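You operate a simulated robot arm through the tools that you are given. There is no shell and no other tool.

You are at the controls of a simulated robot arm. One attempt, no reset.

## Task
Swap the white connector for the green one, lock it and pull the white tie tight.
Fine: white lock back first; white connector onto the green battery; green one in its own port, its lock slid over; the third and the yellow tie stay.
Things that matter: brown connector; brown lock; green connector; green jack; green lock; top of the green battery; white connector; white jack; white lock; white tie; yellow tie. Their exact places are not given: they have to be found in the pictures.

It is judged by the outcome, as a careful person would: the job done as asked, and still so three seconds after it is handed in. It fails if anything else is knocked over, pushed out of place, dropped, spilled or broken.

## Robot
A 7-joint arm with a two-finger parallel gripper on a trunk, on a base that moves. Base frame: it is fixed to the floor where the robot stands at the start and does not move with it; the origin is under the middle of the robot, x ahead of it, y to its left, z up. Readings come in cm, degrees, newtons and seconds.
With the tool pointing down near the work surface it reaches from about 44 to 92 cm from the robot's upright axis, wherever it stands. Its first joint turns from -166.0 to 166.0 degrees. Places, roughly: brown connector (3x3x5 cm) [120, 310, 100]; brown lock [110, 290, 100]; green connector (3x3x5 cm) [110, 300, 100]; green jack [100, 280, 90]; green lock [100, 280, 100]; top of the green battery [120, 310, 90]; white connector (3x3x5 cm) [110, 290, 100]; white jack [110, 290, 90]; white lock [110, 290, 100]; white tie [110, 320, 100]; yellow tie [130, 80, 90]. Payload 3.91 kg.
Tool frame: the origin (TCP) lies between the finger pads and is the grasp point; the fingertips stand 3 cm ahead of it; z points along the fingers, y is the line along which they close. The gripper opens to 11 cm. The fingers are 2 cm wide and 1 cm thick; the gripper's body (4.8 by 11.2 cm) begins 5.5 cm behind the TCP.
Orientation is that of the tool frame in the base frame, as a unit quaternion [w, x, y, z]. With the fingers straight down and closing along the base's y, the tool's x points along the base's -x, its y along +y and its z along -z.

## Interface
- The arm moves only by the tool step_arm. Its argument "rows" is a list of rows, each a list of 7 numbers: the shift along the tool's x, y, z in units of 20 mm (1.0 is 20 mm), then the turn, a rotation vector about the tool's x, y, z in units of 5 degrees (1.0 is 5 degrees), then the closure in counts, from 0 (fully open) to 255 (shut). In form: [[tx, ty, tz, wx, wy, wz, claw], ...]. A call has 1 to 20 rows; each row shifts and turns the commanded pose from where the row before left it, along the tool's axes as they then stand. A call with a number of a shift or a turn outside -1 to 1 is refused whole. Rows are played at 5 a second. More than 5 cm and 8.6 degrees between two rows, or a gripper value outside its range, and nothing of the call is played. A pose out of reach is approached as far as the arm can. The call stops where the force on the tool passes 40 N (or 10 N more than at its start, if that is more) or the arm is blocked; 0.2 s more then pass. Each finger travels about 7.2 cm/s and halts on what it meets, pressing with about 42 N; the grip force reading is that of the motor and also rises with nothing between the fingers. The clock runs only during rows and for 0.2 s after the last one: add rows that do not move to give the fingers time. It gives the time, the measured TCP pose, the force on the tool (base axes), the opening and the grip force at its end, in the units of the frame above (readings bear some noise), with the torque about the TCP (base axes, N m) and any sound that the robot's microphone picked up, and new pictures: "show" is both (left out), scene, wrist or none.
- Cameras (640 x 400 px; columns grow to the right, rows downward): "scene" is now at [25.52, 1.42, 132.83]; the picture's right is [0.18, -0.98, 0.00], its down [-0.65, -0.12, -0.75] and it looks along [0.74, 0.14, -0.66] (base axes); focal length 288 px, centre (320, 200). "wrist" rides on the gripper at [7.2, 1.7, -10.3] in the tool frame; the picture's right is [-0.23, 0.97, 0.00], its down [-0.76, -0.18, -0.62] and it looks along [-0.61, -0.14, 0.78] (tool axes); focal length 222 px, centre (320, 200).
- lift_body(by): slides the trunk up (or, below 0, down) by that many cm; the arm and the scene camera ride with it, the base frame stays. It gives what a move gives, with no picture.
- drive_base(legs): drives the robot by 1 to 6 legs, each [ahead, left, turn to the left] in cm, cm and degrees, along the robot's own axes; the way and the turn of a leg run together, so that a leg with both is an arc; at most 150 cm and 180 degrees a leg. The arm and the cameras ride along, it lands a little off, and it stops where it bumps. It gives what a move gives, and a new picture of the scene camera.
- aim_head(pan, tilt): turns the head with the scene camera to pan (to the left, within 86 degrees either way) and tilt (down, from -29 to 69), counted from straight ahead of the robot. It gives what a move gives, and a new picture of the scene camera.
- probe_pixels(camera, pixels): there is no depth. For up to 12 entries [column, row, z] of the newest picture of that camera ("zoom" is the newest enlarged one), the place [x, y] in the base frame at which the ray of that pixel passes the height z, good to about 0.2 cm. The clock stands still meanwhile.
- close_up(camera, box): a new picture of the part [left, top, right, bottom] of that camera's present view, enlarged. The clock stands still meanwhile.
- finish_job(): hands the job in; it is judged then, once.

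Unless the task says otherwise, let go and move clear before handing in.

The tools are called after ">>>" as a command line: name --pt "numbers of a row" for each row, then --argument value for the rest, lists and objects as JSON in quotes. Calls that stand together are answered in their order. step_arm: Moves the arm, as the interface text tells. Its arguments: {"type":"object","properties":{"rows":{"type":"array"},"show":{"type":"string","enum":["both","scene","wrist","none"]}},"required":["rows"]} The other tools are called the same way: lift_body (by) moves the trunk up or down; drive_base (legs) drives the base; aim_head (pan, tilt) turns the head that bears the scene camera; probe_pixels (camera, pixels) gives the place at which the rays of pixels pass given heights; close_up (camera, box) takes an enlarged picture of a part of a camera's view; finish_job () hands the job in.

At the start:

```text
clock: 0.0
tool_pos: [53.62, 14.62, 112.8]
tcp_rot: [0.0, -0.001, 1.0, -0.001]
contact_force: [-0.3, -0.8, -0.3]
ft_torque: [0.01, 0.01, -0.02]
finger_gap: 11.0
gripper_force: 0.0
trunk travel left (down, up): [-52.5, 15.7]
robot x, y, heading: [-0.05, -0.15, 0.0]
head pan, tilt (commanded): [10.5, 41.1]
```

scene: 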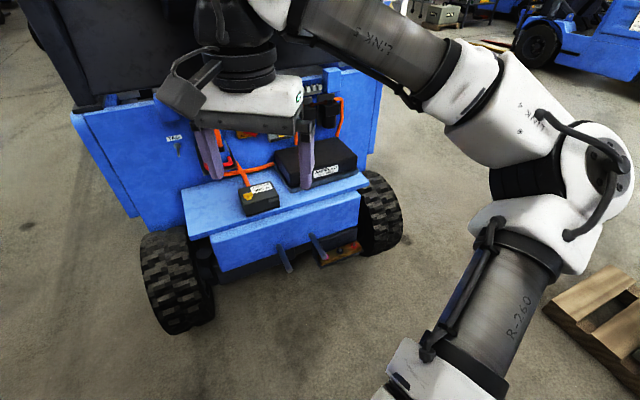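
wrist: 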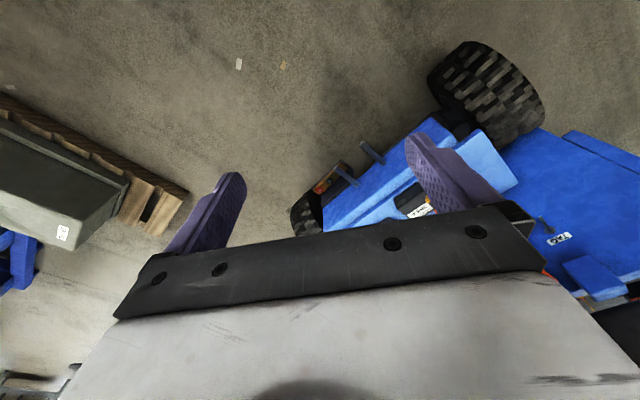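

The scene picture shows a blue vehicle ahead with a battery shelf (around pixels 250-340, 150-210), but the job's places are about 3 m to the left, so I turn the head left to look there.

>>> aim_head --pan 70 --tilt 15

```text
clock: 1.3
tool_pos: [53.54, 14.59, 112.69]
tcp_rot: [-0.001, 0.001, 1.0, 0.001]
contact_force: [-0.2, -0.6, 0.1]
ft_torque: [0.0, 0.02, 0.0]
finger_gap: 11.0
gripper_force: 0.0
trunk travel left (down, up): [-52.5, 15.7]
robot x, y, heading: [-0.02, -0.3, 0.4]
head pan, tilt (commanded): [70.0, 15.0]
```

scene: 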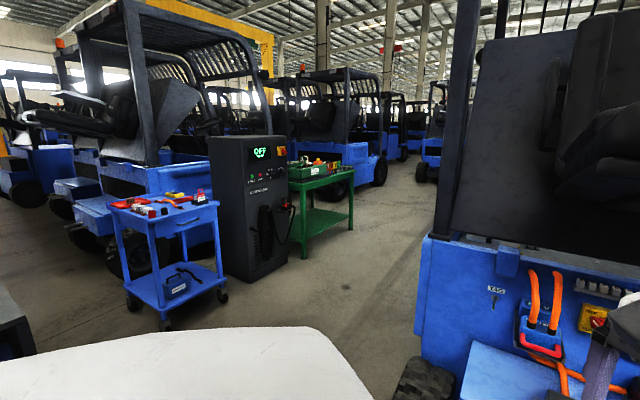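

The picture shows a green bench near (320,190) behind a black charger cabinet, which matches the job's place about [110,300]. I enlarge that part and the near vehicle.

>>> close_up --camera "scene" --box '[270, 140, 370, 203]'

>>> probe_pixels --camera "scene" --pixels '[[290, 185, 85], [353, 175, 85], [303, 258, 0], [351, 229, 0], [250, 280, 0], [220, 135, 120], [165, 330, 0], [220, 300, 0], [132, 310, 0], [287, 240, 0]]'

```text
6.35 times, centred on (320, 172) of scene
```

zoom: 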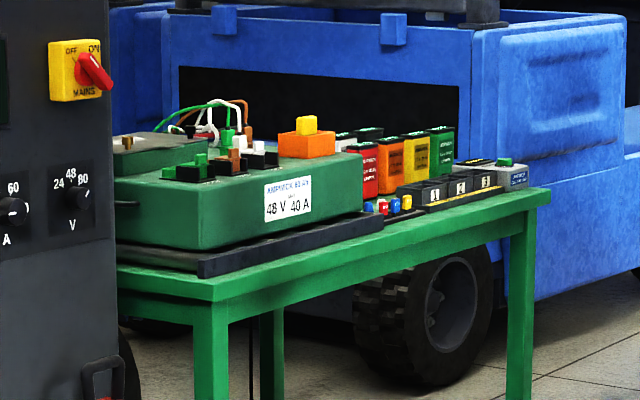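

```text
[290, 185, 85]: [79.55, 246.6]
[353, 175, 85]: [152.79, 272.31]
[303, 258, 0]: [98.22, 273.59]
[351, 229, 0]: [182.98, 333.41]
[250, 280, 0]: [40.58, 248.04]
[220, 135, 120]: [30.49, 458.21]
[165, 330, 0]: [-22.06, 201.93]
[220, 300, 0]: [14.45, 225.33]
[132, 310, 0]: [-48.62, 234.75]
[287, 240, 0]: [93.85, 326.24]
```

The green bench carries a power box with coloured connectors, wires and coloured batteries (zoom 190-520, 100-210). I look at the way there with the head at other angles before driving.

>>> aim_head --pan 50 --tilt 35

>>> aim_head --pan 15 --tilt 20

```text
clock: 2.1
tool_pos: [53.65, 14.67, 112.63]
tcp_rot: [0.0, 0.001, 1.0, 0.0]
contact_force: [-0.3, -0.8, 0.3]
ft_torque: [0.0, 0.01, -0.02]
finger_gap: 11.02
gripper_force: 0.0
trunk travel left (down, up): [-52.5, 15.7]
robot x, y, heading: [0.37, -0.17, 0.1]
head pan, tilt (commanded): [50.0, 35.0]
```

scene: 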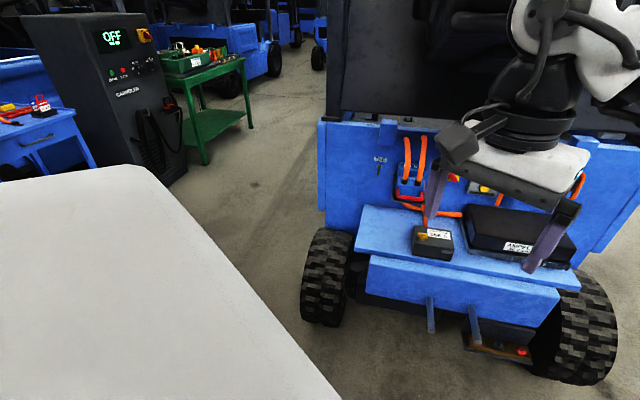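

```text
clock: 3.1
tool_pos: [53.67, 14.7, 112.73]
tcp_rot: [-0.001, 0.0, 1.0, 0.0]
contact_force: [0.8, 1.0, -0.3]
ft_torque: [0.0, -0.03, -0.01]
finger_gap: 10.98
gripper_force: 0.0
trunk travel left (down, up): [-52.5, 15.7]
robot x, y, heading: [-0.07, 0.37, 0.2]
head pan, tilt (commanded): [15.0, 20.0]
```

scene: 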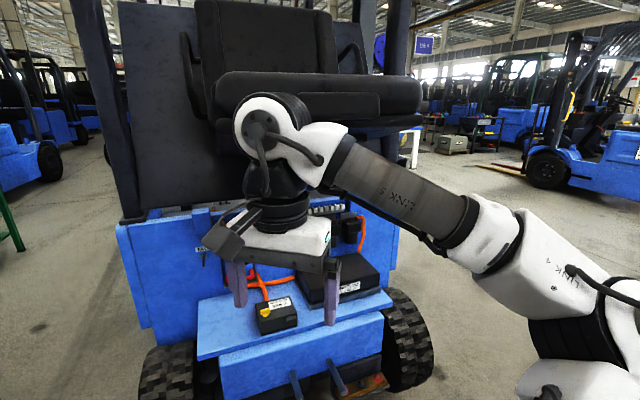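

The near vehicle stands ahead with its shelf and wheel (wheel base near (200,400) in this picture), and a white rounded surface lies lower left, which may be the robot itself. I look down at it to be sure before driving.

>>> aim_head --pan 80 --tilt 60

>>> aim_head --pan -70 --tilt 50

>>> aim_head --pan 10 --tilt 65

```text
clock: 4.5
tool_pos: [53.55, 14.68, 112.76]
tcp_rot: [0.0, 0.0, 1.0, 0.0]
contact_force: [-0.3, 0.4, 0.2]
ft_torque: [0.03, 0.03, 0.0]
finger_gap: 11.03
gripper_force: 0.0
trunk travel left (down, up): [-52.5, 15.7]
robot x, y, heading: [0.05, 0.38, 0.1]
head pan, tilt (commanded): [80.0, 60.0]
```

scene: 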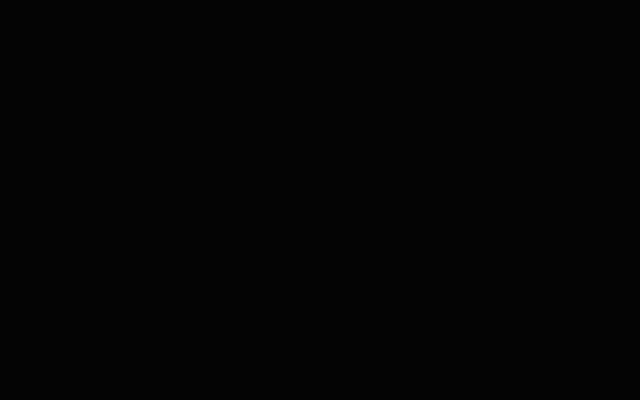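

```text
clock: 6.8
tool_pos: [53.56, 14.62, 112.65]
tcp_rot: [0.0, 0.0, 1.0, 0.0]
contact_force: [-0.3, 0.9, -0.8]
ft_torque: [0.04, -0.02, -0.04]
finger_gap: 11.0
gripper_force: 0.0
trunk travel left (down, up): [-52.5, 15.7]
robot x, y, heading: [0.24, -0.26, 0.0]
head pan, tilt (commanded): [-70.0, 50.0]
```

scene: 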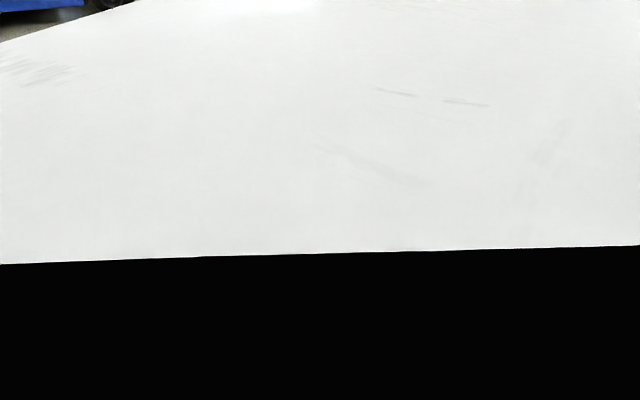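

```text
clock: 8.4
tool_pos: [53.54, 14.61, 112.77]
tcp_rot: [0.0, -0.001, 1.0, 0.0]
contact_force: [-0.3, 0.4, -0.3]
ft_torque: [-0.01, 0.01, 0.01]
finger_gap: 11.01
gripper_force: 0.1
trunk travel left (down, up): [-52.5, 15.7]
robot x, y, heading: [-0.44, 0.19, 0.0]
head pan, tilt (commanded): [10.0, 65.0]
```

scene: 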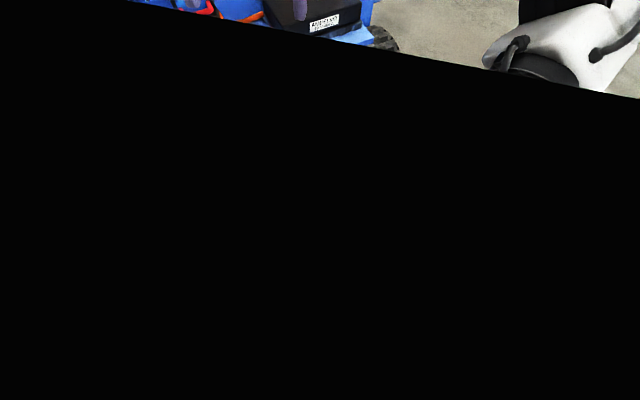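

The white surface is the robot's own body. I look again toward the path to measure the vehicle's left wheel and the floor.

>>> aim_head --pan 45 --tilt 25

```text
clock: 9.4
tool_pos: [53.64, 14.64, 112.73]
tcp_rot: [0.0, 0.001, 1.0, 0.0]
contact_force: [-0.4, -0.3, 0.1]
ft_torque: [-0.01, -0.01, -0.01]
finger_gap: 10.99
gripper_force: 0.0
trunk travel left (down, up): [-52.5, 15.7]
robot x, y, heading: [0.09, 0.01, 0.0]
head pan, tilt (commanded): [45.0, 25.0]
```

scene: 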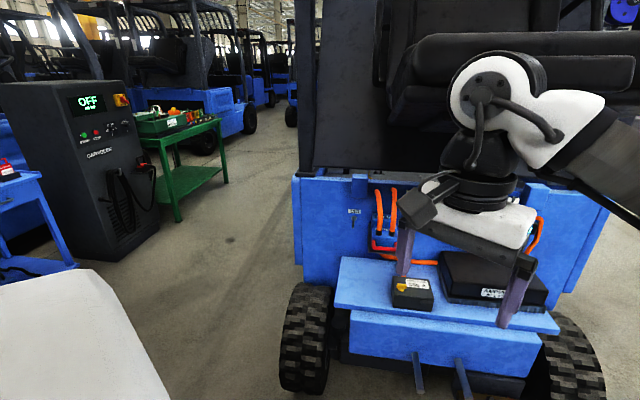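

>>> probe_pixels --camera "scene" --pixels '[[305, 393, 0], [280, 385, 0], [300, 260, 50], [295, 180, 95], [348, 310, 70], [545, 335, 70], [342, 262, 75], [178, 222, 0], [227, 184, 0], [78, 260, 0], [158, 238, 0], [420, 395, 35]]'

```text
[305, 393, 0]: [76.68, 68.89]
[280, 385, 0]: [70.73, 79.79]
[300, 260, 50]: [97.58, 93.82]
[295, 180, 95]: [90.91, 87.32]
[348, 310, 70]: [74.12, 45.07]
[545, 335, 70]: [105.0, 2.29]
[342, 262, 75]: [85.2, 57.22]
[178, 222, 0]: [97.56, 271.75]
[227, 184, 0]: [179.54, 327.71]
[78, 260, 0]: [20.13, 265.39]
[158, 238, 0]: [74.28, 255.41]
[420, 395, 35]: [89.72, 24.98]
```

The vehicle's corner is near (91,87), the bench front runs from (98,272) to (180,328), and the cabinet corner is at (74,255). I'll raise the trunk, back off and turn left.

>>> lift_body --by 15

>>> drive_base --legs '[[-30, 0, 0], [0, 0, 90]]'

```text
clock: 11.2
tool_pos: [53.67, 14.6, 127.81]
tcp_rot: [-0.001, 0.0, 1.0, 0.0]
contact_force: [0.6, 0.3, -0.4]
ft_torque: [-0.02, 0.0, -0.03]
finger_gap: 11.01
gripper_force: 0.0
trunk travel left (down, up): [-67.5, 0.7]
robot x, y, heading: [-0.3, -0.12, -0.1]
head pan, tilt (commanded): [45.0, 25.0]
```

```text
clock: 17.2
tool_pos: [-44.99, 53.51, 127.71]
tcp_rot: [0.0, 0.709, -0.705, 0.0]
contact_force: [-0.3, -0.5, 0.7]
ft_torque: [0.02, 0.0, 0.0]
finger_gap: 11.0
gripper_force: 0.0
trunk travel left (down, up): [-67.5, 0.7]
robot x, y, heading: [-30.0, 0.17, 90.3]
head pan, tilt (commanded): [45.0, 25.0]
```

scene: 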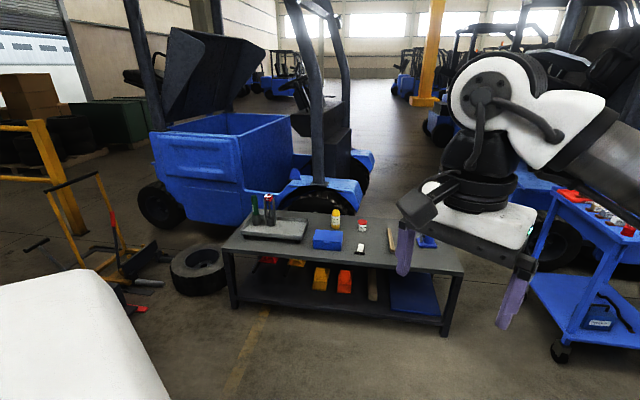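

The robot has turned; a low black table is ahead-left and the blue tool cart ahead-right. I look straight ahead to find the free way.

>>> aim_head --pan -5 --tilt 28

>>> probe_pixels --camera "scene" --pixels '[[320, 200, 0]]'

```text
clock: 18.4
tool_pos: [-44.88, 53.52, 127.75]
tcp_rot: [0.0, 0.708, -0.706, 0.0]
contact_force: [1.0, 0.0, 0.6]
ft_torque: [0.0, -0.01, 0.02]
finger_gap: 11.01
gripper_force: 0.1
trunk travel left (down, up): [-67.5, 0.7]
robot x, y, heading: [-29.93, 0.11, 90.0]
head pan, tilt (commanded): [-5.0, 28.0]
```

scene: 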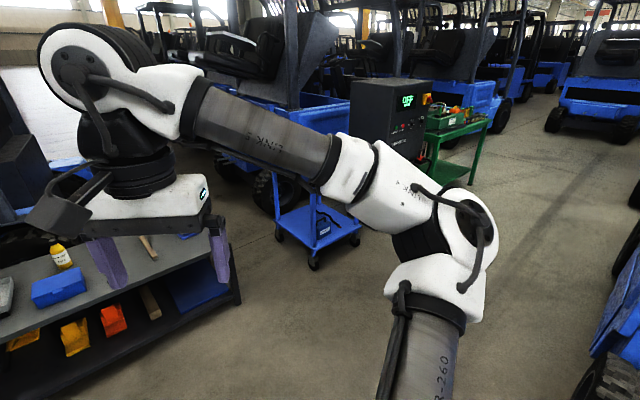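

```text
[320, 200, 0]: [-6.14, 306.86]
```

>>> probe_pixels --camera "scene" --pixels '[[238, 305, 0], [315, 270, 0], [358, 245, 0], [280, 242, 0], [437, 195, 0], [590, 395, 0], [240, 250, 50], [640, 250, 95], [415, 158, 0], [470, 300, 110]]'

```text
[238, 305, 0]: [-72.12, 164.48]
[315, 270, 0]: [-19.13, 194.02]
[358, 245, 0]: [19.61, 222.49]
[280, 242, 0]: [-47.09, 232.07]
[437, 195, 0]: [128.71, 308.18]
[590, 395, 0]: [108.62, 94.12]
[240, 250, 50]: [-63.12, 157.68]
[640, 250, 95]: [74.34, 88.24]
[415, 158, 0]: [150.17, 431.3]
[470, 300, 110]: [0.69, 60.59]
```

The floor ahead is free to about y=190 (cart wheel at (315,270) -> (-19,194)), and the low table's right leg is at (-72,164). I drive ahead and slightly right, then turn right along the aisle.

>>> drive_base --legs '[[125, -32, 0], [0, 0, -55]]'

```text
clock: 27.4
tool_pos: [35.62, 169.46, 127.7]
tcp_rot: [0.0, -0.31, 0.951, 0.0]
contact_force: [0.3, -0.2, -0.4]
ft_torque: [0.0, 0.0, 0.02]
finger_gap: 11.0
gripper_force: 0.0
trunk travel left (down, up): [-67.5, 0.7]
robot x, y, heading: [1.15, 125.94, 36.2]
head pan, tilt (commanded): [-5.0, 28.0]
```

scene: 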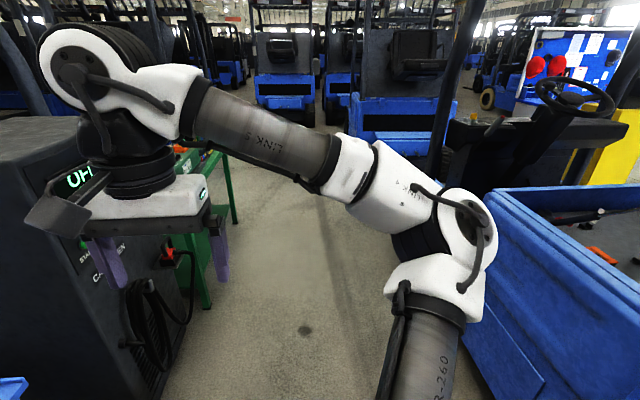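

I now face along the aisle: the cabinet is close on the left (0-190, 130-400) and the vehicle's side on the right (490, 200-400). I measure the aisle.

>>> probe_pixels --camera "scene" --pixels '[[170, 385, 0], [195, 320, 0], [490, 195, 95], [540, 380, 95], [470, 355, 30], [207, 305, 0], [235, 222, 0], [75, 130, 130], [440, 175, 0], [110, 330, 60]]'

>>> aim_head --pan 40 --tilt 28

```text
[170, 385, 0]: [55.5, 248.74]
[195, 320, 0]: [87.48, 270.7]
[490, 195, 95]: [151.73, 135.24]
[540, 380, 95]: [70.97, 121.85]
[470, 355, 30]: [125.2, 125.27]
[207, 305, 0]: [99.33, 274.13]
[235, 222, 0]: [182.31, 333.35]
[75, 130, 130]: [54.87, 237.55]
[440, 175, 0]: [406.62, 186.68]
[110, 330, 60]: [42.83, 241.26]
```

```text
clock: 28.5
tool_pos: [35.63, 169.33, 127.72]
tcp_rot: [0.0, -0.31, 0.951, 0.0]
contact_force: [0.2, -0.4, -0.6]
ft_torque: [0.03, 0.0, -0.01]
finger_gap: 10.99
gripper_force: 0.1
trunk travel left (down, up): [-67.5, 0.7]
robot x, y, heading: [1.0, 126.18, 36.1]
head pan, tilt (commanded): [40.0, 28.0]
```

scene: 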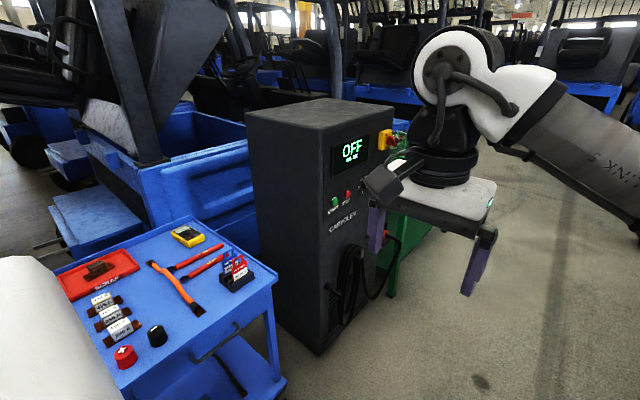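

The aisle is clear: bench front about 63 cm to my left, vehicle side about 84 cm to my right. I drive 187 cm along it and turn left to face the bench.

>>> drive_base --legs '[[110, 0, 0], [77, 0, 0], [0, 0, 89]]'

```text
clock: 41.8
tool_pos: [107.28, 270.25, 127.73]
tcp_rot: [0.0, 0.897, -0.442, 0.0]
contact_force: [-0.5, -0.1, -0.7]
ft_torque: [0.02, -0.03, 0.01]
finger_gap: 10.99
gripper_force: 0.2
trunk travel left (down, up): [-67.5, 0.7]
robot x, y, heading: [151.37, 236.61, 127.4]
head pan, tilt (commanded): [40.0, 28.0]
```

scene: 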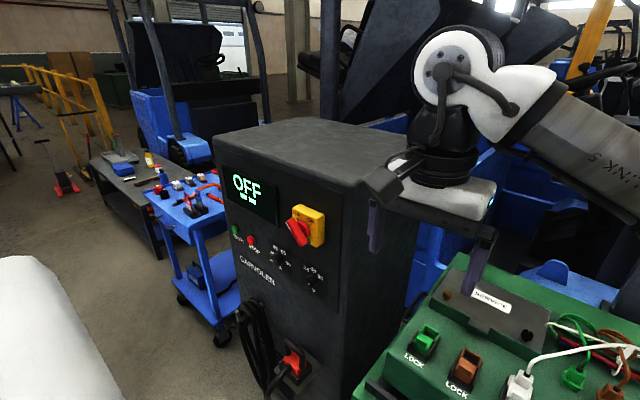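

I now face the bench, with the green power box at lower right. I turn the head onto it.

>>> aim_head --pan 0 --tilt 48

```text
clock: 42.9
tool_pos: [107.39, 270.09, 127.78]
tcp_rot: [0.0, 0.897, -0.442, 0.0]
contact_force: [0.3, 0.7, -0.6]
ft_torque: [-0.02, 0.01, 0.04]
finger_gap: 10.99
gripper_force: 0.0
trunk travel left (down, up): [-67.5, 0.7]
robot x, y, heading: [151.64, 236.83, 127.5]
head pan, tilt (commanded): [0.0, 48.0]
```

scene: 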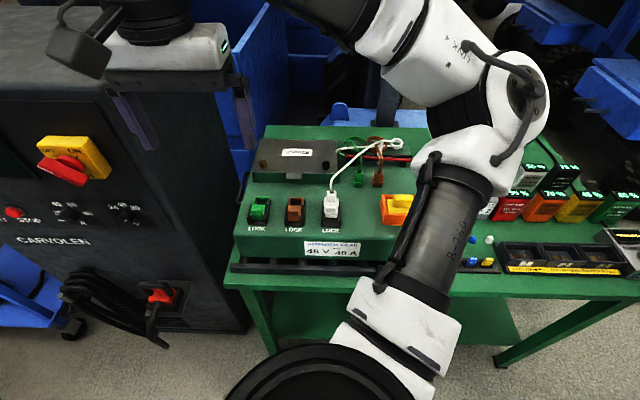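

The power box shows green, brown and white jacks with LOCK labels (258,212), (294,212), (330,208), a wired white connector in the white jack, green and brown connectors behind (359,180),(378,180). I enlarge it.

>>> close_up --camera "scene" --box '[230, 115, 430, 240]'

>>> close_up --camera "scene" --box '[440, 130, 640, 280]'

```text
3.20 times, centred on (330, 178) of scene
```

zoom: 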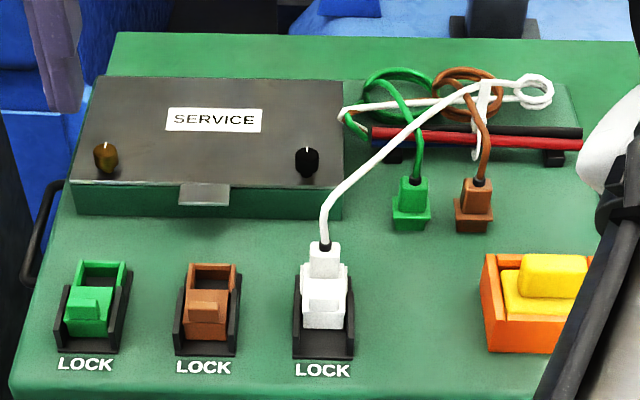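

```text
2.67 times, centred on (540, 205) of scene
```

zoom: 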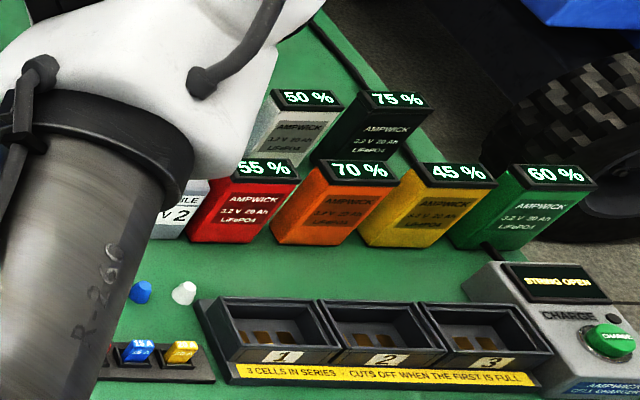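

Zoom shows: green lock (90,300) and brown lock (207,310) slid back with empty-looking jack frames, white connector plugged in; the green and brown connectors stand behind at (412,205) and (473,205). I measure the positions of these.

>>> probe_pixels --camera "scene" --pixels '[[258, 210, 97], [294, 210, 97], [330, 210, 97], [358, 180, 97], [378, 180, 97], [398, 208, 97], [605, 205, 95], [540, 180, 95], [382, 150, 100], [300, 153, 100], [498, 150, 95], [480, 245, 90]]'

```text
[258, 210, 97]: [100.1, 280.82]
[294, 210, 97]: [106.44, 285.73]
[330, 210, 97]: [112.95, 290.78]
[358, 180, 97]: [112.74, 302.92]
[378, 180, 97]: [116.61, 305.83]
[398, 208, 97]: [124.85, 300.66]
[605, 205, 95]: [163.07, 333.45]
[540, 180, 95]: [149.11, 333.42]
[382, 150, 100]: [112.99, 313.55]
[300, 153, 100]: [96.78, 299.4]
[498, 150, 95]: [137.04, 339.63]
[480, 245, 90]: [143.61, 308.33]
```

The measured places agree with the rough ones, and the "green battery" at about [120,310,90] fits the big green AMPWICK 48 V pack itself, so the others are cells elsewhere; I'll verify with closer views. I move 9 cm nearer for reach.

>>> drive_base --legs '[[9, 0, 0]]'

>>> close_up --camera "scene" --box '[220, 110, 420, 290]'

```text
clock: 44.0
tool_pos: [101.73, 277.57, 127.63]
tcp_rot: [-0.001, 0.896, -0.444, 0.001]
contact_force: [-0.6, -0.4, 0.1]
ft_torque: [0.0, -0.01, -0.01]
finger_gap: 11.01
gripper_force: 0.1
trunk travel left (down, up): [-67.5, 0.7]
robot x, y, heading: [145.75, 243.97, 127.5]
head pan, tilt (commanded): [0.0, 48.0]
```

scene: 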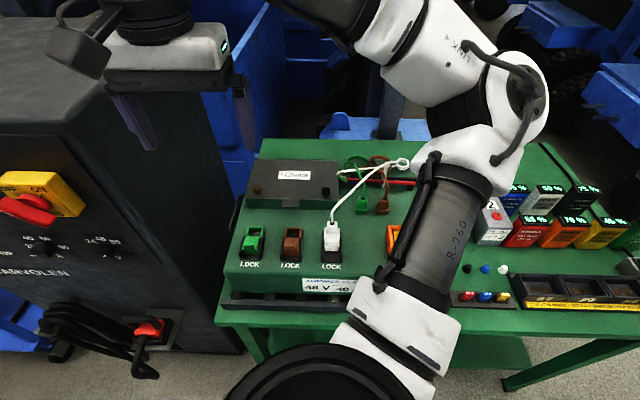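

```text
2.22 times, centred on (320, 200) of scene
```

zoom: 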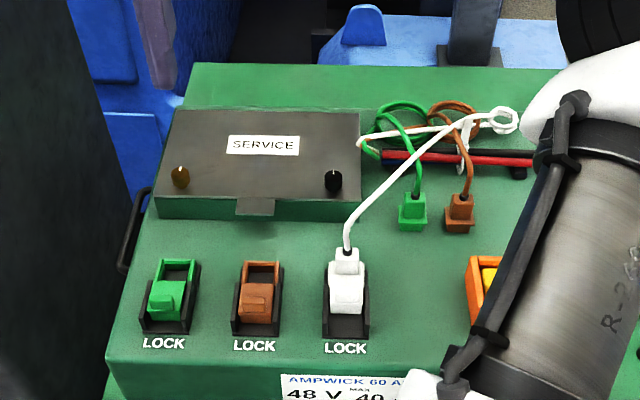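

The pack's label reads "AMPWICK 60 AH 48 V", so the big green pack is the green battery. I now check the wrist view from here.

>>> step_arm --pt "0.5 0 0 0 0 0 0" --show "wrist"

```text
clock: 44.4
tool_pos: [102.4, 276.77, 127.73]
tcp_rot: [0.002, 0.896, -0.443, -0.001]
contact_force: [-0.2, -0.6, 0.3]
ft_torque: [-0.02, 0.01, -0.02]
finger_gap: 10.98
gripper_force: 0.0
trunk travel left (down, up): [-67.5, 0.7]
robot x, y, heading: [145.94, 243.84, 127.5]
head pan, tilt (commanded): [0.0, 48.0]
```

wrist: 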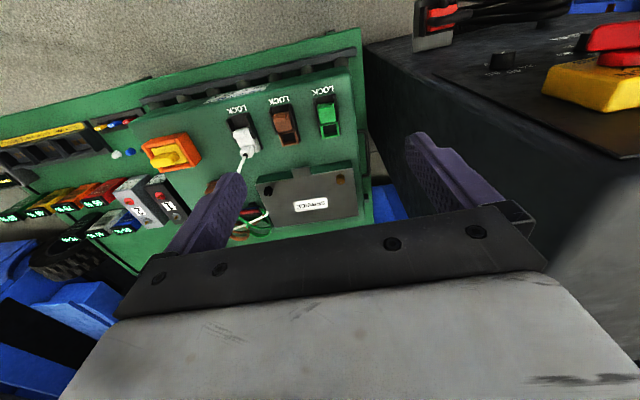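

The wrist camera shows the box upside down: green jack (328,118), brown (285,125), white (243,135) and its cord, SERVICE box (310,200). I enlarge the jacks.

>>> close_up --camera "wrist" --box '[200, 70, 380, 182]'

>>> close_up --camera "wrist" --box '[0, 80, 220, 280]'

```text
3.56 times, centred on (290, 126) of wrist
```

zoom: 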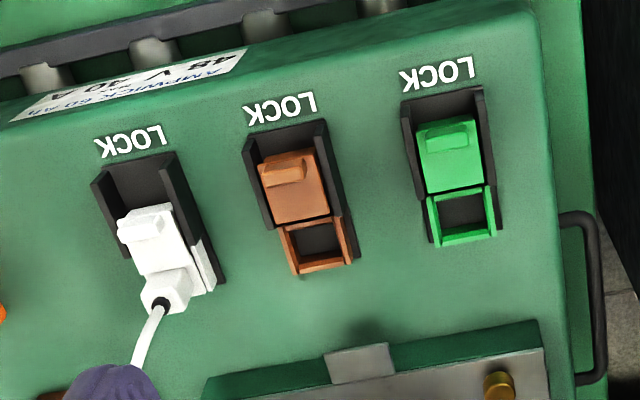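

```text
2.00 times, centred on (110, 180) of wrist
```

zoom: 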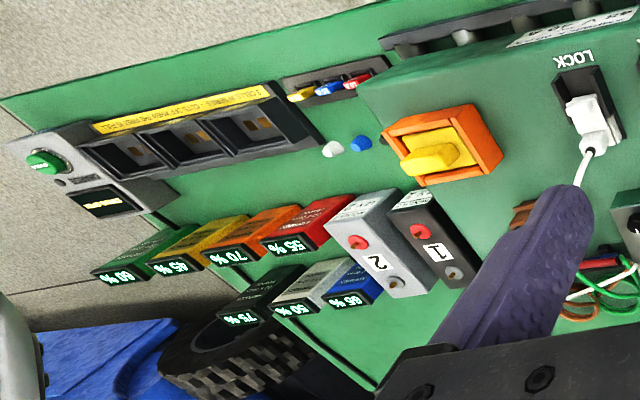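

The locks slide in black rails: white is slid forward over its connector, green and brown are back near their LOCK labels. I move the hand right and a bit ahead at this height to view the tie and the free connectors.

>>> step_arm --pt "-0.4 -1 0 0 0 0 0" --pt "-0.4 -1 0 0 0 0 0" --pt "-0.4 -1 0 0 0 0 0" --pt "-0.4 -1 0 0 0 0 0" --pt "-0.4 -1 0 0 0 0 0" --pt "-0.4 -1 0 0 0 0 0" --pt "-0.4 -1 0 0 0 0 0" --pt "-0.4 -1 0 0 0 0 0" --pt "-0.4 -1 0 0 0 0 0" --pt "-0.4 -1 0 0 0 0 0" --pt "0 0 0 0 0 0 0" --show "both"

```text
clock: 46.8
tool_pos: [113.46, 295.12, 127.84]
tcp_rot: [0.0, 0.897, -0.443, 0.0]
contact_force: [0.9, -0.8, 0.0]
ft_torque: [-0.01, -0.01, 0.03]
finger_gap: 10.97
gripper_force: 0.1
trunk travel left (down, up): [-67.5, 0.7]
robot x, y, heading: [145.86, 243.71, 127.5]
head pan, tilt (commanded): [0.0, 48.0]
```

scene: 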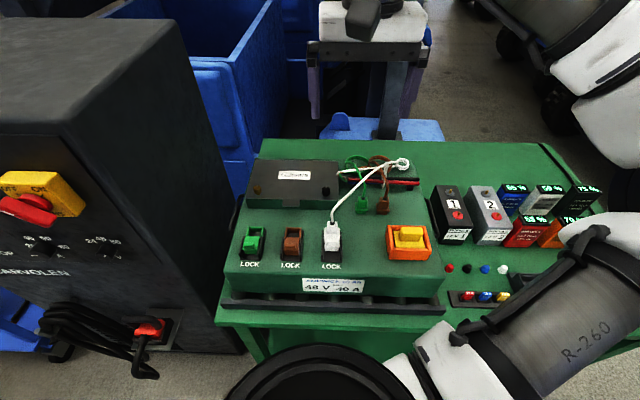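
wrist: 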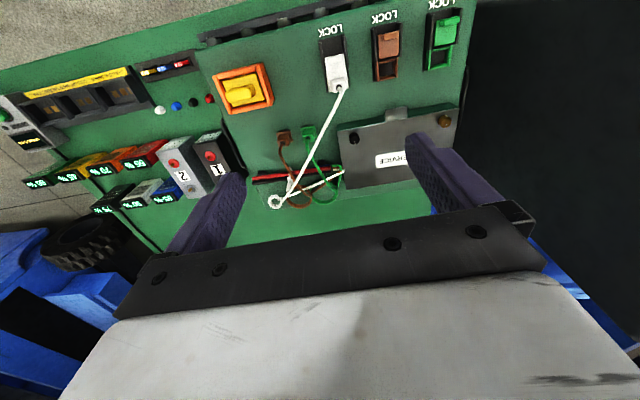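

Now the connectors and tie are seen in both cameras (scene 340-420,155-215; wrist 230-345,80-210). I enlarge both.

>>> close_up --camera "wrist" --box '[210, 110, 370, 220]'

>>> close_up --camera "scene" --box '[320, 145, 430, 215]'

>>> close_up --camera "scene" --box '[220, 130, 460, 290]'

```text
3.64 times, centred on (290, 165) of wrist
```

zoom: 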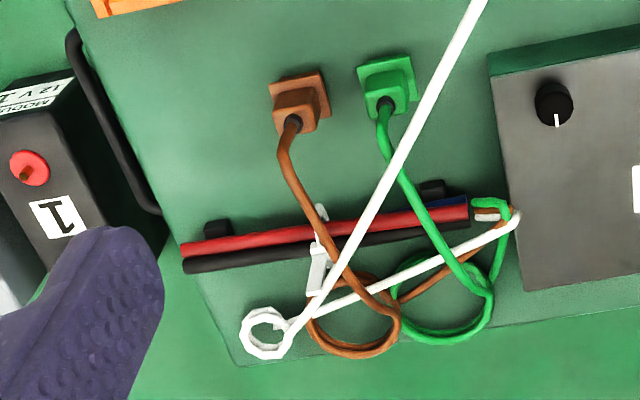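

```text
5.71 times, centred on (375, 180) of scene
```

zoom: 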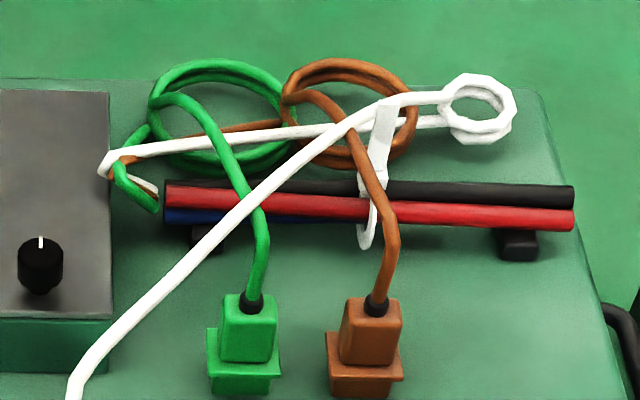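

```text
2.50 times, centred on (340, 210) of scene
```

zoom: 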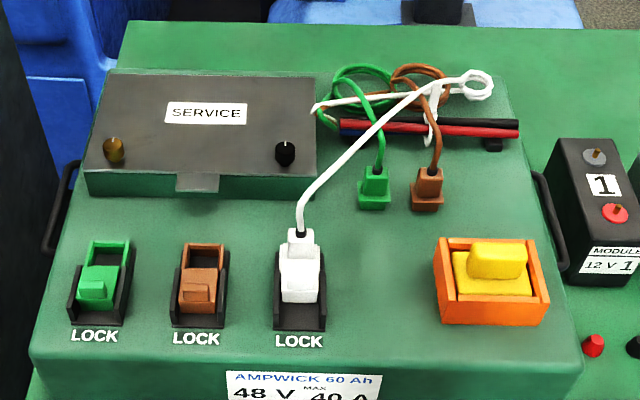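

The white tie is the flat strap round the red/black bundle (scene zoom (378,170)) with its tail rising at (388,115); the white cord's coil is separate. I lower the hand in front of the white jack for a closer wrist view.

>>> step_arm --pt "0.8 0.3 0.5 0 0 0 0" --pt "0.8 0.3 1 0 0 0 0" --pt "0.8 0.3 1 0 0 0 0" --pt "0.8 0.3 1 0 0 0 0" --pt "0.8 0.3 1 0 0 0 0" --pt "0 0 1 0 0 0 0" --pt "0 0 0 0 0 0 0" --show "both"

```text
clock: 48.4
tool_pos: [115.9, 286.83, 116.9]
tcp_rot: [0.001, 0.897, -0.443, -0.001]
contact_force: [-0.5, -0.2, -0.3]
ft_torque: [0.0, -0.03, 0.01]
finger_gap: 11.01
gripper_force: 0.1
trunk travel left (down, up): [-67.5, 0.7]
robot x, y, heading: [146.3, 243.34, 127.6]
head pan, tilt (commanded): [0.0, 48.0]
```

scene: 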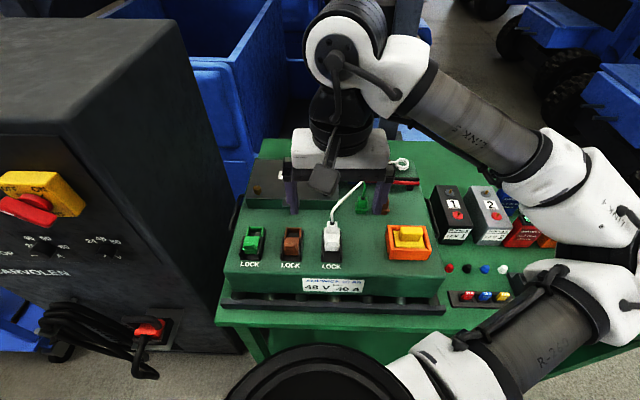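
wrist: 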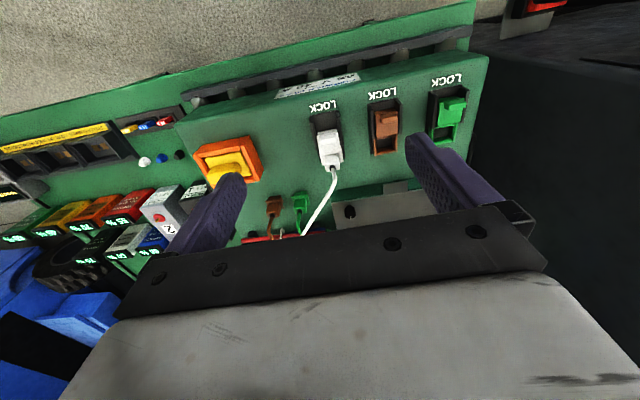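

>>> close_up --camera "wrist" --box '[280, 90, 400, 165]'

>>> close_up --camera "scene" --box '[300, 205, 380, 255]'

>>> probe_pixels --camera "wrist" --pixels '[[452, 103, 92], [452, 103, 100], [385, 117, 92], [385, 117, 100], [333, 168, 95], [333, 168, 105], [320, 135, 95], [320, 135, 105], [349, 210, 95], [349, 210, 105]]'

```text
5.33 times, centred on (340, 128) of wrist
```

zoom: 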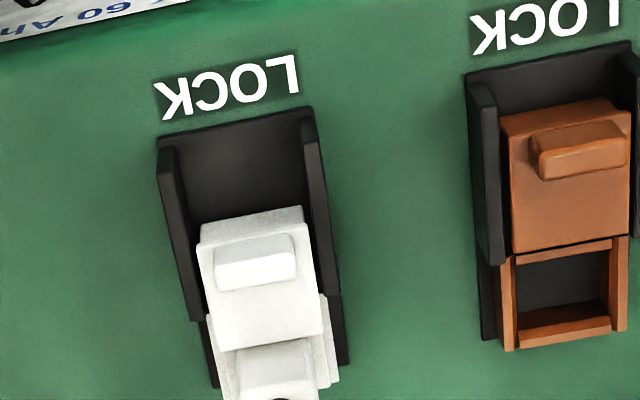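

```text
8.00 times, centred on (340, 230) of scene
```

zoom: 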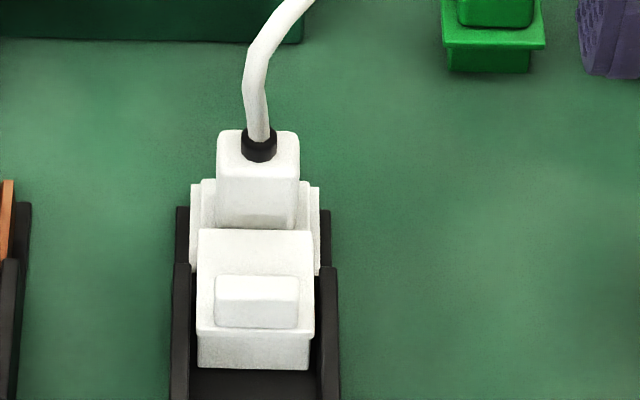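

```text
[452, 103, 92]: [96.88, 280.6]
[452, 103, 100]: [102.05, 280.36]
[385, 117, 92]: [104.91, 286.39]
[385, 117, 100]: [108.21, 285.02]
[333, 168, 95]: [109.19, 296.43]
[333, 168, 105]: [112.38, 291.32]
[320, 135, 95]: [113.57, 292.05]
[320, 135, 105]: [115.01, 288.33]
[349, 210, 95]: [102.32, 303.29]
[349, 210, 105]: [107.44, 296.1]
```

The enlarged views show the white lock slid over the connector's flange, its nub at scene (332,241) / wrist (328,140). I triangulate the heights from both cameras.

>>> probe_pixels --camera "scene" --pixels '[[332.4, 223.7, 95], [332.4, 223.7, 105], [332.1, 239.5, 90], [332.1, 239.5, 100], [332, 246, 90], [332, 246, 100]]'

>>> probe_pixels --camera "wrist" --pixels '[[333.4, 165.5, 95], [333.4, 165.5, 105], [327.5, 139, 90], [327.5, 139, 100], [333.5, 150.5, 100], [333.5, 150.5, 105]]'

>>> close_up --camera "scene" --box '[230, 215, 310, 265]'

```text
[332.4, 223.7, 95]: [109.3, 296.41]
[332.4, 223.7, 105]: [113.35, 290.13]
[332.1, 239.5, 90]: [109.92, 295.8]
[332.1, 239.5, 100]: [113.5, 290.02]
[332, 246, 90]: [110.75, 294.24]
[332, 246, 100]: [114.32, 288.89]
```

```text
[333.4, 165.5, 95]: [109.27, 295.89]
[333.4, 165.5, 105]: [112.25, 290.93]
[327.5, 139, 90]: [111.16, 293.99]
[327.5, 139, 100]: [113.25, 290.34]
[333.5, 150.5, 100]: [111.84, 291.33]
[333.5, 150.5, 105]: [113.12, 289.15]
```

```text
8.00 times, centred on (270, 240) of scene
```

zoom: 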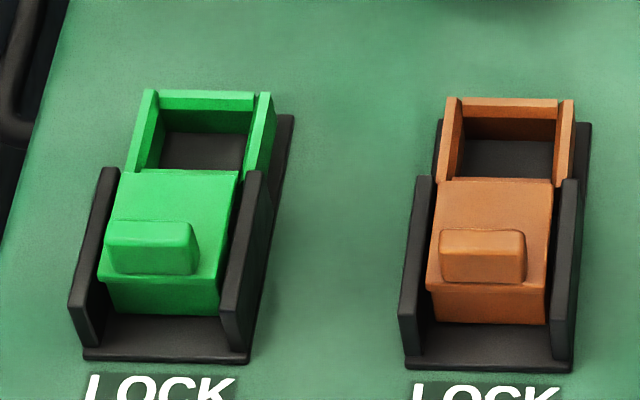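

The two rays are nearly parallel, so heights are poorly fixed. I raise the hand and move it ahead so that the wrist camera looks straight down on the jacks.

>>> step_arm --pt "0 0 -1 0 0 0 0" --pt "0 0 -1 0 0 0 0" --pt "-1 0 -1 0 0 0 0" --pt "-1 0 -1 0 0 0 0" --pt "-1 0 -1 0 0 0 0" --pt "-1 0 0 0 0 0 0" --pt "-1 0 0 0 0 0 0" --pt "-1 0 0 0 0 0 0" --pt "0 0 0 0 0 0 0" --show "both"

```text
clock: 50.4
tool_pos: [108.58, 296.6, 126.78]
tcp_rot: [0.0, 0.897, -0.443, -0.001]
contact_force: [-0.4, 0.3, 0.2]
ft_torque: [0.0, 0.03, -0.01]
finger_gap: 10.97
gripper_force: 0.2
trunk travel left (down, up): [-67.5, 0.7]
robot x, y, heading: [146.33, 243.81, 127.4]
head pan, tilt (commanded): [0.0, 48.0]
```

scene: 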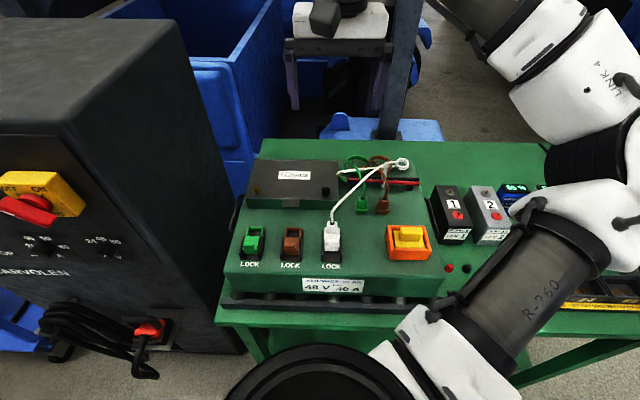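
wrist: 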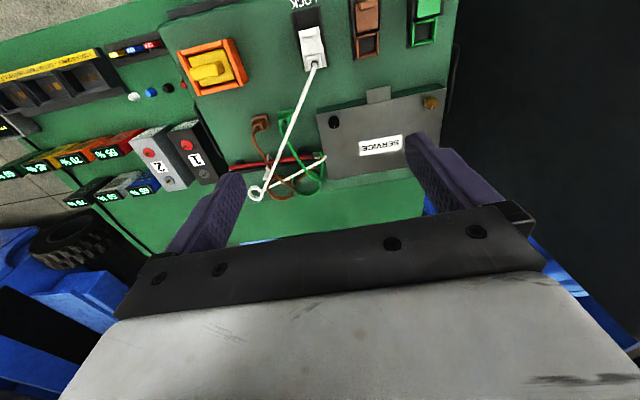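

>>> close_up --camera "wrist" --box '[280, 0, 380, 75]'

>>> close_up --camera "wrist" --box '[220, 90, 350, 210]'

>>> close_up --camera "scene" --box '[330, 145, 430, 215]'

```text
5.33 times, centred on (330, 38) of wrist
```

zoom: 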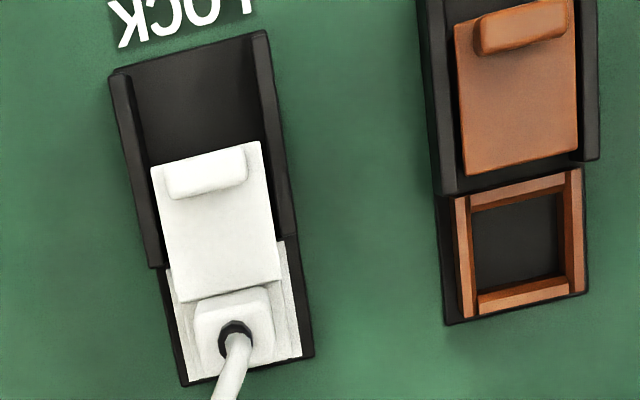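

```text
3.33 times, centred on (285, 150) of wrist
```

zoom: 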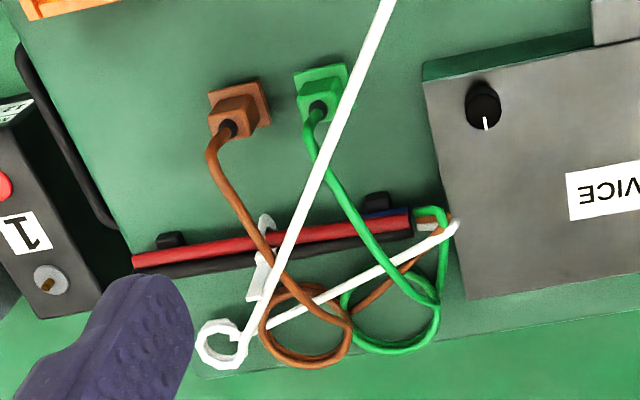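

```text
5.71 times, centred on (380, 180) of scene
```

zoom: 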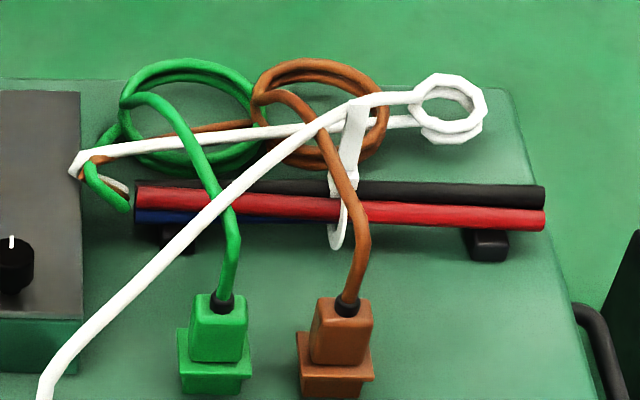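

The near-vertical view shows the white lock, nub and the connector's cord exit clearly. I take the rays from both cameras for these features.

>>> probe_pixels --camera "wrist" --pixels '[[308.4, 32.3, 90], [308.4, 32.3, 100], [314, 63, 95], [314, 63, 105], [303, 24, 90], [303, 24, 100], [313, 54, 90], [313, 54, 100], [367, 45, 90], [367, 45, 100]]'

>>> probe_pixels --camera "scene" --pixels '[[332.4, 223.7, 95], [332.4, 223.7, 105], [332.1, 241, 90], [332.1, 241, 100]]'

>>> close_up --camera "scene" --box '[300, 205, 380, 255]'

```text
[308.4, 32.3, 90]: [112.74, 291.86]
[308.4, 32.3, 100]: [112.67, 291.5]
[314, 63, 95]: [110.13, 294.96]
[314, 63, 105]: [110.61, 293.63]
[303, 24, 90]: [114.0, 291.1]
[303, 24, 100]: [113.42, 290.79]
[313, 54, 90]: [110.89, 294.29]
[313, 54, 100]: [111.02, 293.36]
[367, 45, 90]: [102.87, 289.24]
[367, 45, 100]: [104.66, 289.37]
```

```text
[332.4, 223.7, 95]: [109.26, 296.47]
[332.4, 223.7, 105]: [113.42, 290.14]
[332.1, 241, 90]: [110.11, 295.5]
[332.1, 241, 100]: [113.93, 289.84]
```

```text
8.00 times, centred on (340, 230) of scene
```

zoom: 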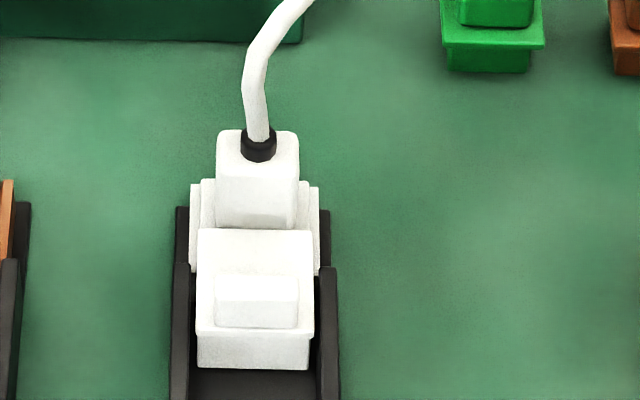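

Cord exit comes out near (110.3,294.6,97.7) and the nub top near (112.7,291.6,96.8). I now find the pack's top height from the LOCK label and rail corners.

>>> probe_pixels --camera "scene" --pixels '[[321.2, 261, 88], [321.2, 261, 96], [342.8, 262, 88], [342.8, 262, 96], [332, 266.8, 88], [332, 266.8, 96]]'

>>> probe_pixels --camera "wrist" --pixels '[[290.6, 13.1, 88], [290.6, 13.1, 96], [319.7, 5.6, 88], [319.7, 5.6, 96], [303.7, 2.8, 88], [303.7, 2.8, 96]]'

>>> close_up --camera "scene" --box '[310, 230, 360, 275]'

```text
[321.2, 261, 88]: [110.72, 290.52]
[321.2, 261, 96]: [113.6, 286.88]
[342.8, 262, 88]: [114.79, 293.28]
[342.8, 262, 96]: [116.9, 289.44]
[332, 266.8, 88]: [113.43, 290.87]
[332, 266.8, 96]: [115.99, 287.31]
```

```text
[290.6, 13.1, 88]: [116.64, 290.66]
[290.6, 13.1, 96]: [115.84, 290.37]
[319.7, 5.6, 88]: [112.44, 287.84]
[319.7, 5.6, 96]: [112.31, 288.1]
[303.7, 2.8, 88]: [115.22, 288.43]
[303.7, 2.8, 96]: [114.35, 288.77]
```

```text
8.89 times, centred on (335, 252) of scene
```

zoom: 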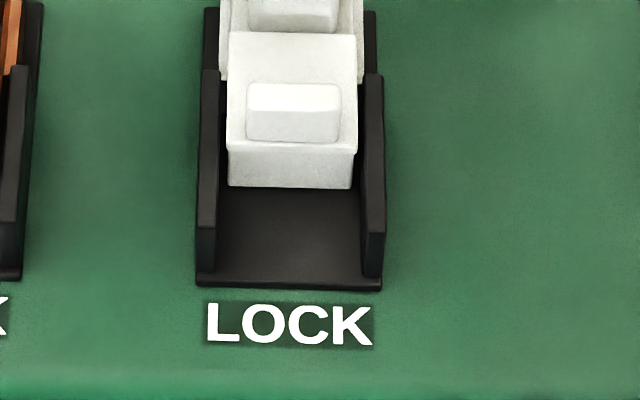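

The rail corners put the pack's top near z=92.5, with the nub top about 96.5. I probe the rail's four corners at that height to get its direction.

>>> probe_pixels --camera "wrist" --pixels '[[290.6, 13.1, 92.6], [319.7, 5.6, 92.6], [328.5, 66.6, 92.6], [304.7, 72.2, 92.6], [353.4, 60.4, 92.6], [380.3, 54.8, 92.6]]'

>>> close_up --camera "wrist" --box '[340, 0, 460, 75]'

```text
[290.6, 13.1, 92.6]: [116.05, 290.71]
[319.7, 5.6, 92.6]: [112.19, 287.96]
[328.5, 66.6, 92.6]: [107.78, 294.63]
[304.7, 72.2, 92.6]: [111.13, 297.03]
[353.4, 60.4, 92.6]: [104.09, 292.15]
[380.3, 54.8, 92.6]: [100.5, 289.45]
```

```text
5.33 times, centred on (400, 38) of wrist
```

zoom: 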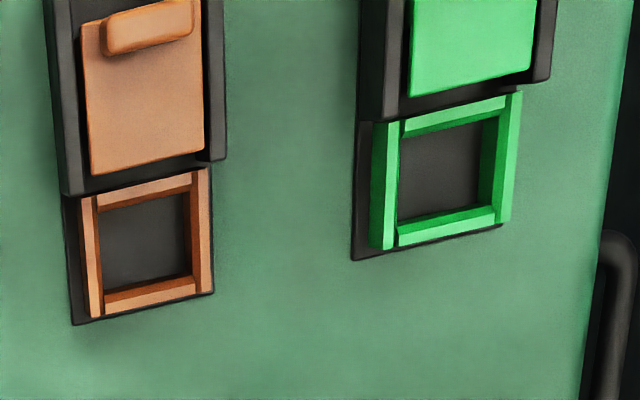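

The pack's forward direction is about 125.5° (rail corners), the tool stands at 127.4°. I probe the brown and green jack frames for the displacement between jacks.

>>> probe_pixels --camera "wrist" --pixels '[[406, 48.4, 92.6], [434.3, 42.2, 92.6], [367.3, 45.8, 94.5], [423, 32.1, 94.5], [353.4, 60.4, 92.6], [380.3, 54.8, 92.6], [314, 63, 97.7]]'

```text
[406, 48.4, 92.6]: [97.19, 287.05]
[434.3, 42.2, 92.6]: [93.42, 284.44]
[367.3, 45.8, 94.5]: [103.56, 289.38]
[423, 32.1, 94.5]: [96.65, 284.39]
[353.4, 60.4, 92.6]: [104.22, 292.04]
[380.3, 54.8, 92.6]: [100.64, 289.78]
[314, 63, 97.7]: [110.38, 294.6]
```

The jack spacing is about 8.6 cm along 35.6°, so green jack ≈ white jack + (-14,-10). Next I triangulate the free green and brown connectors' cord exits and the tie's tail.

>>> probe_pixels --camera "wrist" --pixels '[[284.4, 122.4, 95], [284.4, 122.4, 100], [257.4, 128.4, 95], [257.4, 128.4, 100], [267.5, 173, 96], [267.5, 173, 104], [263, 178.5, 96], [263, 178.5, 104]]'

>>> probe_pixels --camera "scene" --pixels '[[362.8, 197.5, 95], [362.8, 197.5, 100], [384.7, 198.4, 95], [384.7, 198.4, 100], [386, 164, 96], [386, 164, 104], [382, 187, 94], [382, 187, 98]]'

>>> close_up --camera "scene" --box '[360, 150, 410, 200]'

>>> close_up --camera "wrist" --box '[235, 140, 315, 200]'

```text
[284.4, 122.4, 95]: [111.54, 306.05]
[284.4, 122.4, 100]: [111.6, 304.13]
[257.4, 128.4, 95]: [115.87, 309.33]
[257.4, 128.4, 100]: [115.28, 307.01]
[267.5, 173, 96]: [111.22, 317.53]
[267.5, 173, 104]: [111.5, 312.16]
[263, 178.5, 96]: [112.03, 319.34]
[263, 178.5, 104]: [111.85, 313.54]
```

```text
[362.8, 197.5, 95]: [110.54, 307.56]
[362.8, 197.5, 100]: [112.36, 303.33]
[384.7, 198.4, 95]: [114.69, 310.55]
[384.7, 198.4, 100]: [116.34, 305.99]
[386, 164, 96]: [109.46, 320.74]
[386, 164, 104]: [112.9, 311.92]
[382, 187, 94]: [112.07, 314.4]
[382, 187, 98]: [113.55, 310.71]
```

```text
8.00 times, centred on (385, 175) of scene
```

zoom: 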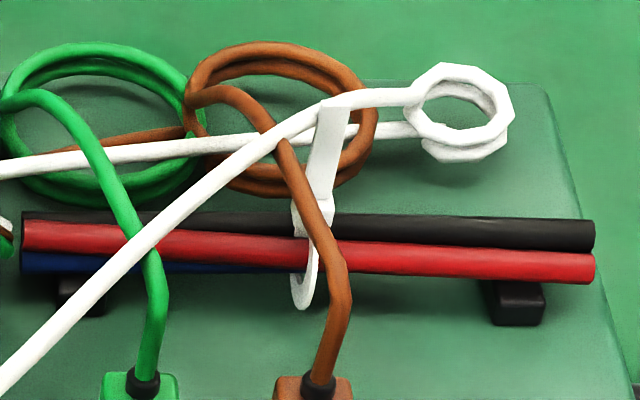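

```text
6.67 times, centred on (275, 170) of wrist
```

zoom: 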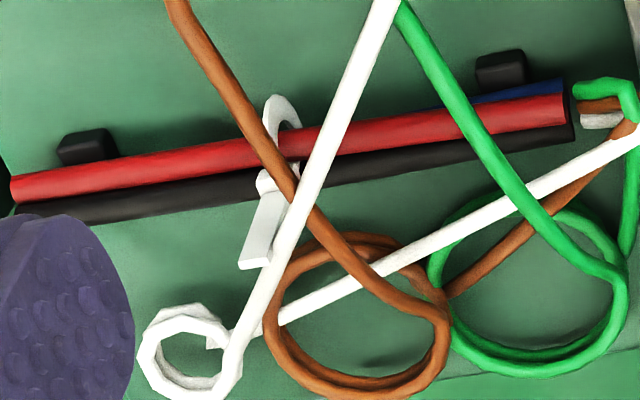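

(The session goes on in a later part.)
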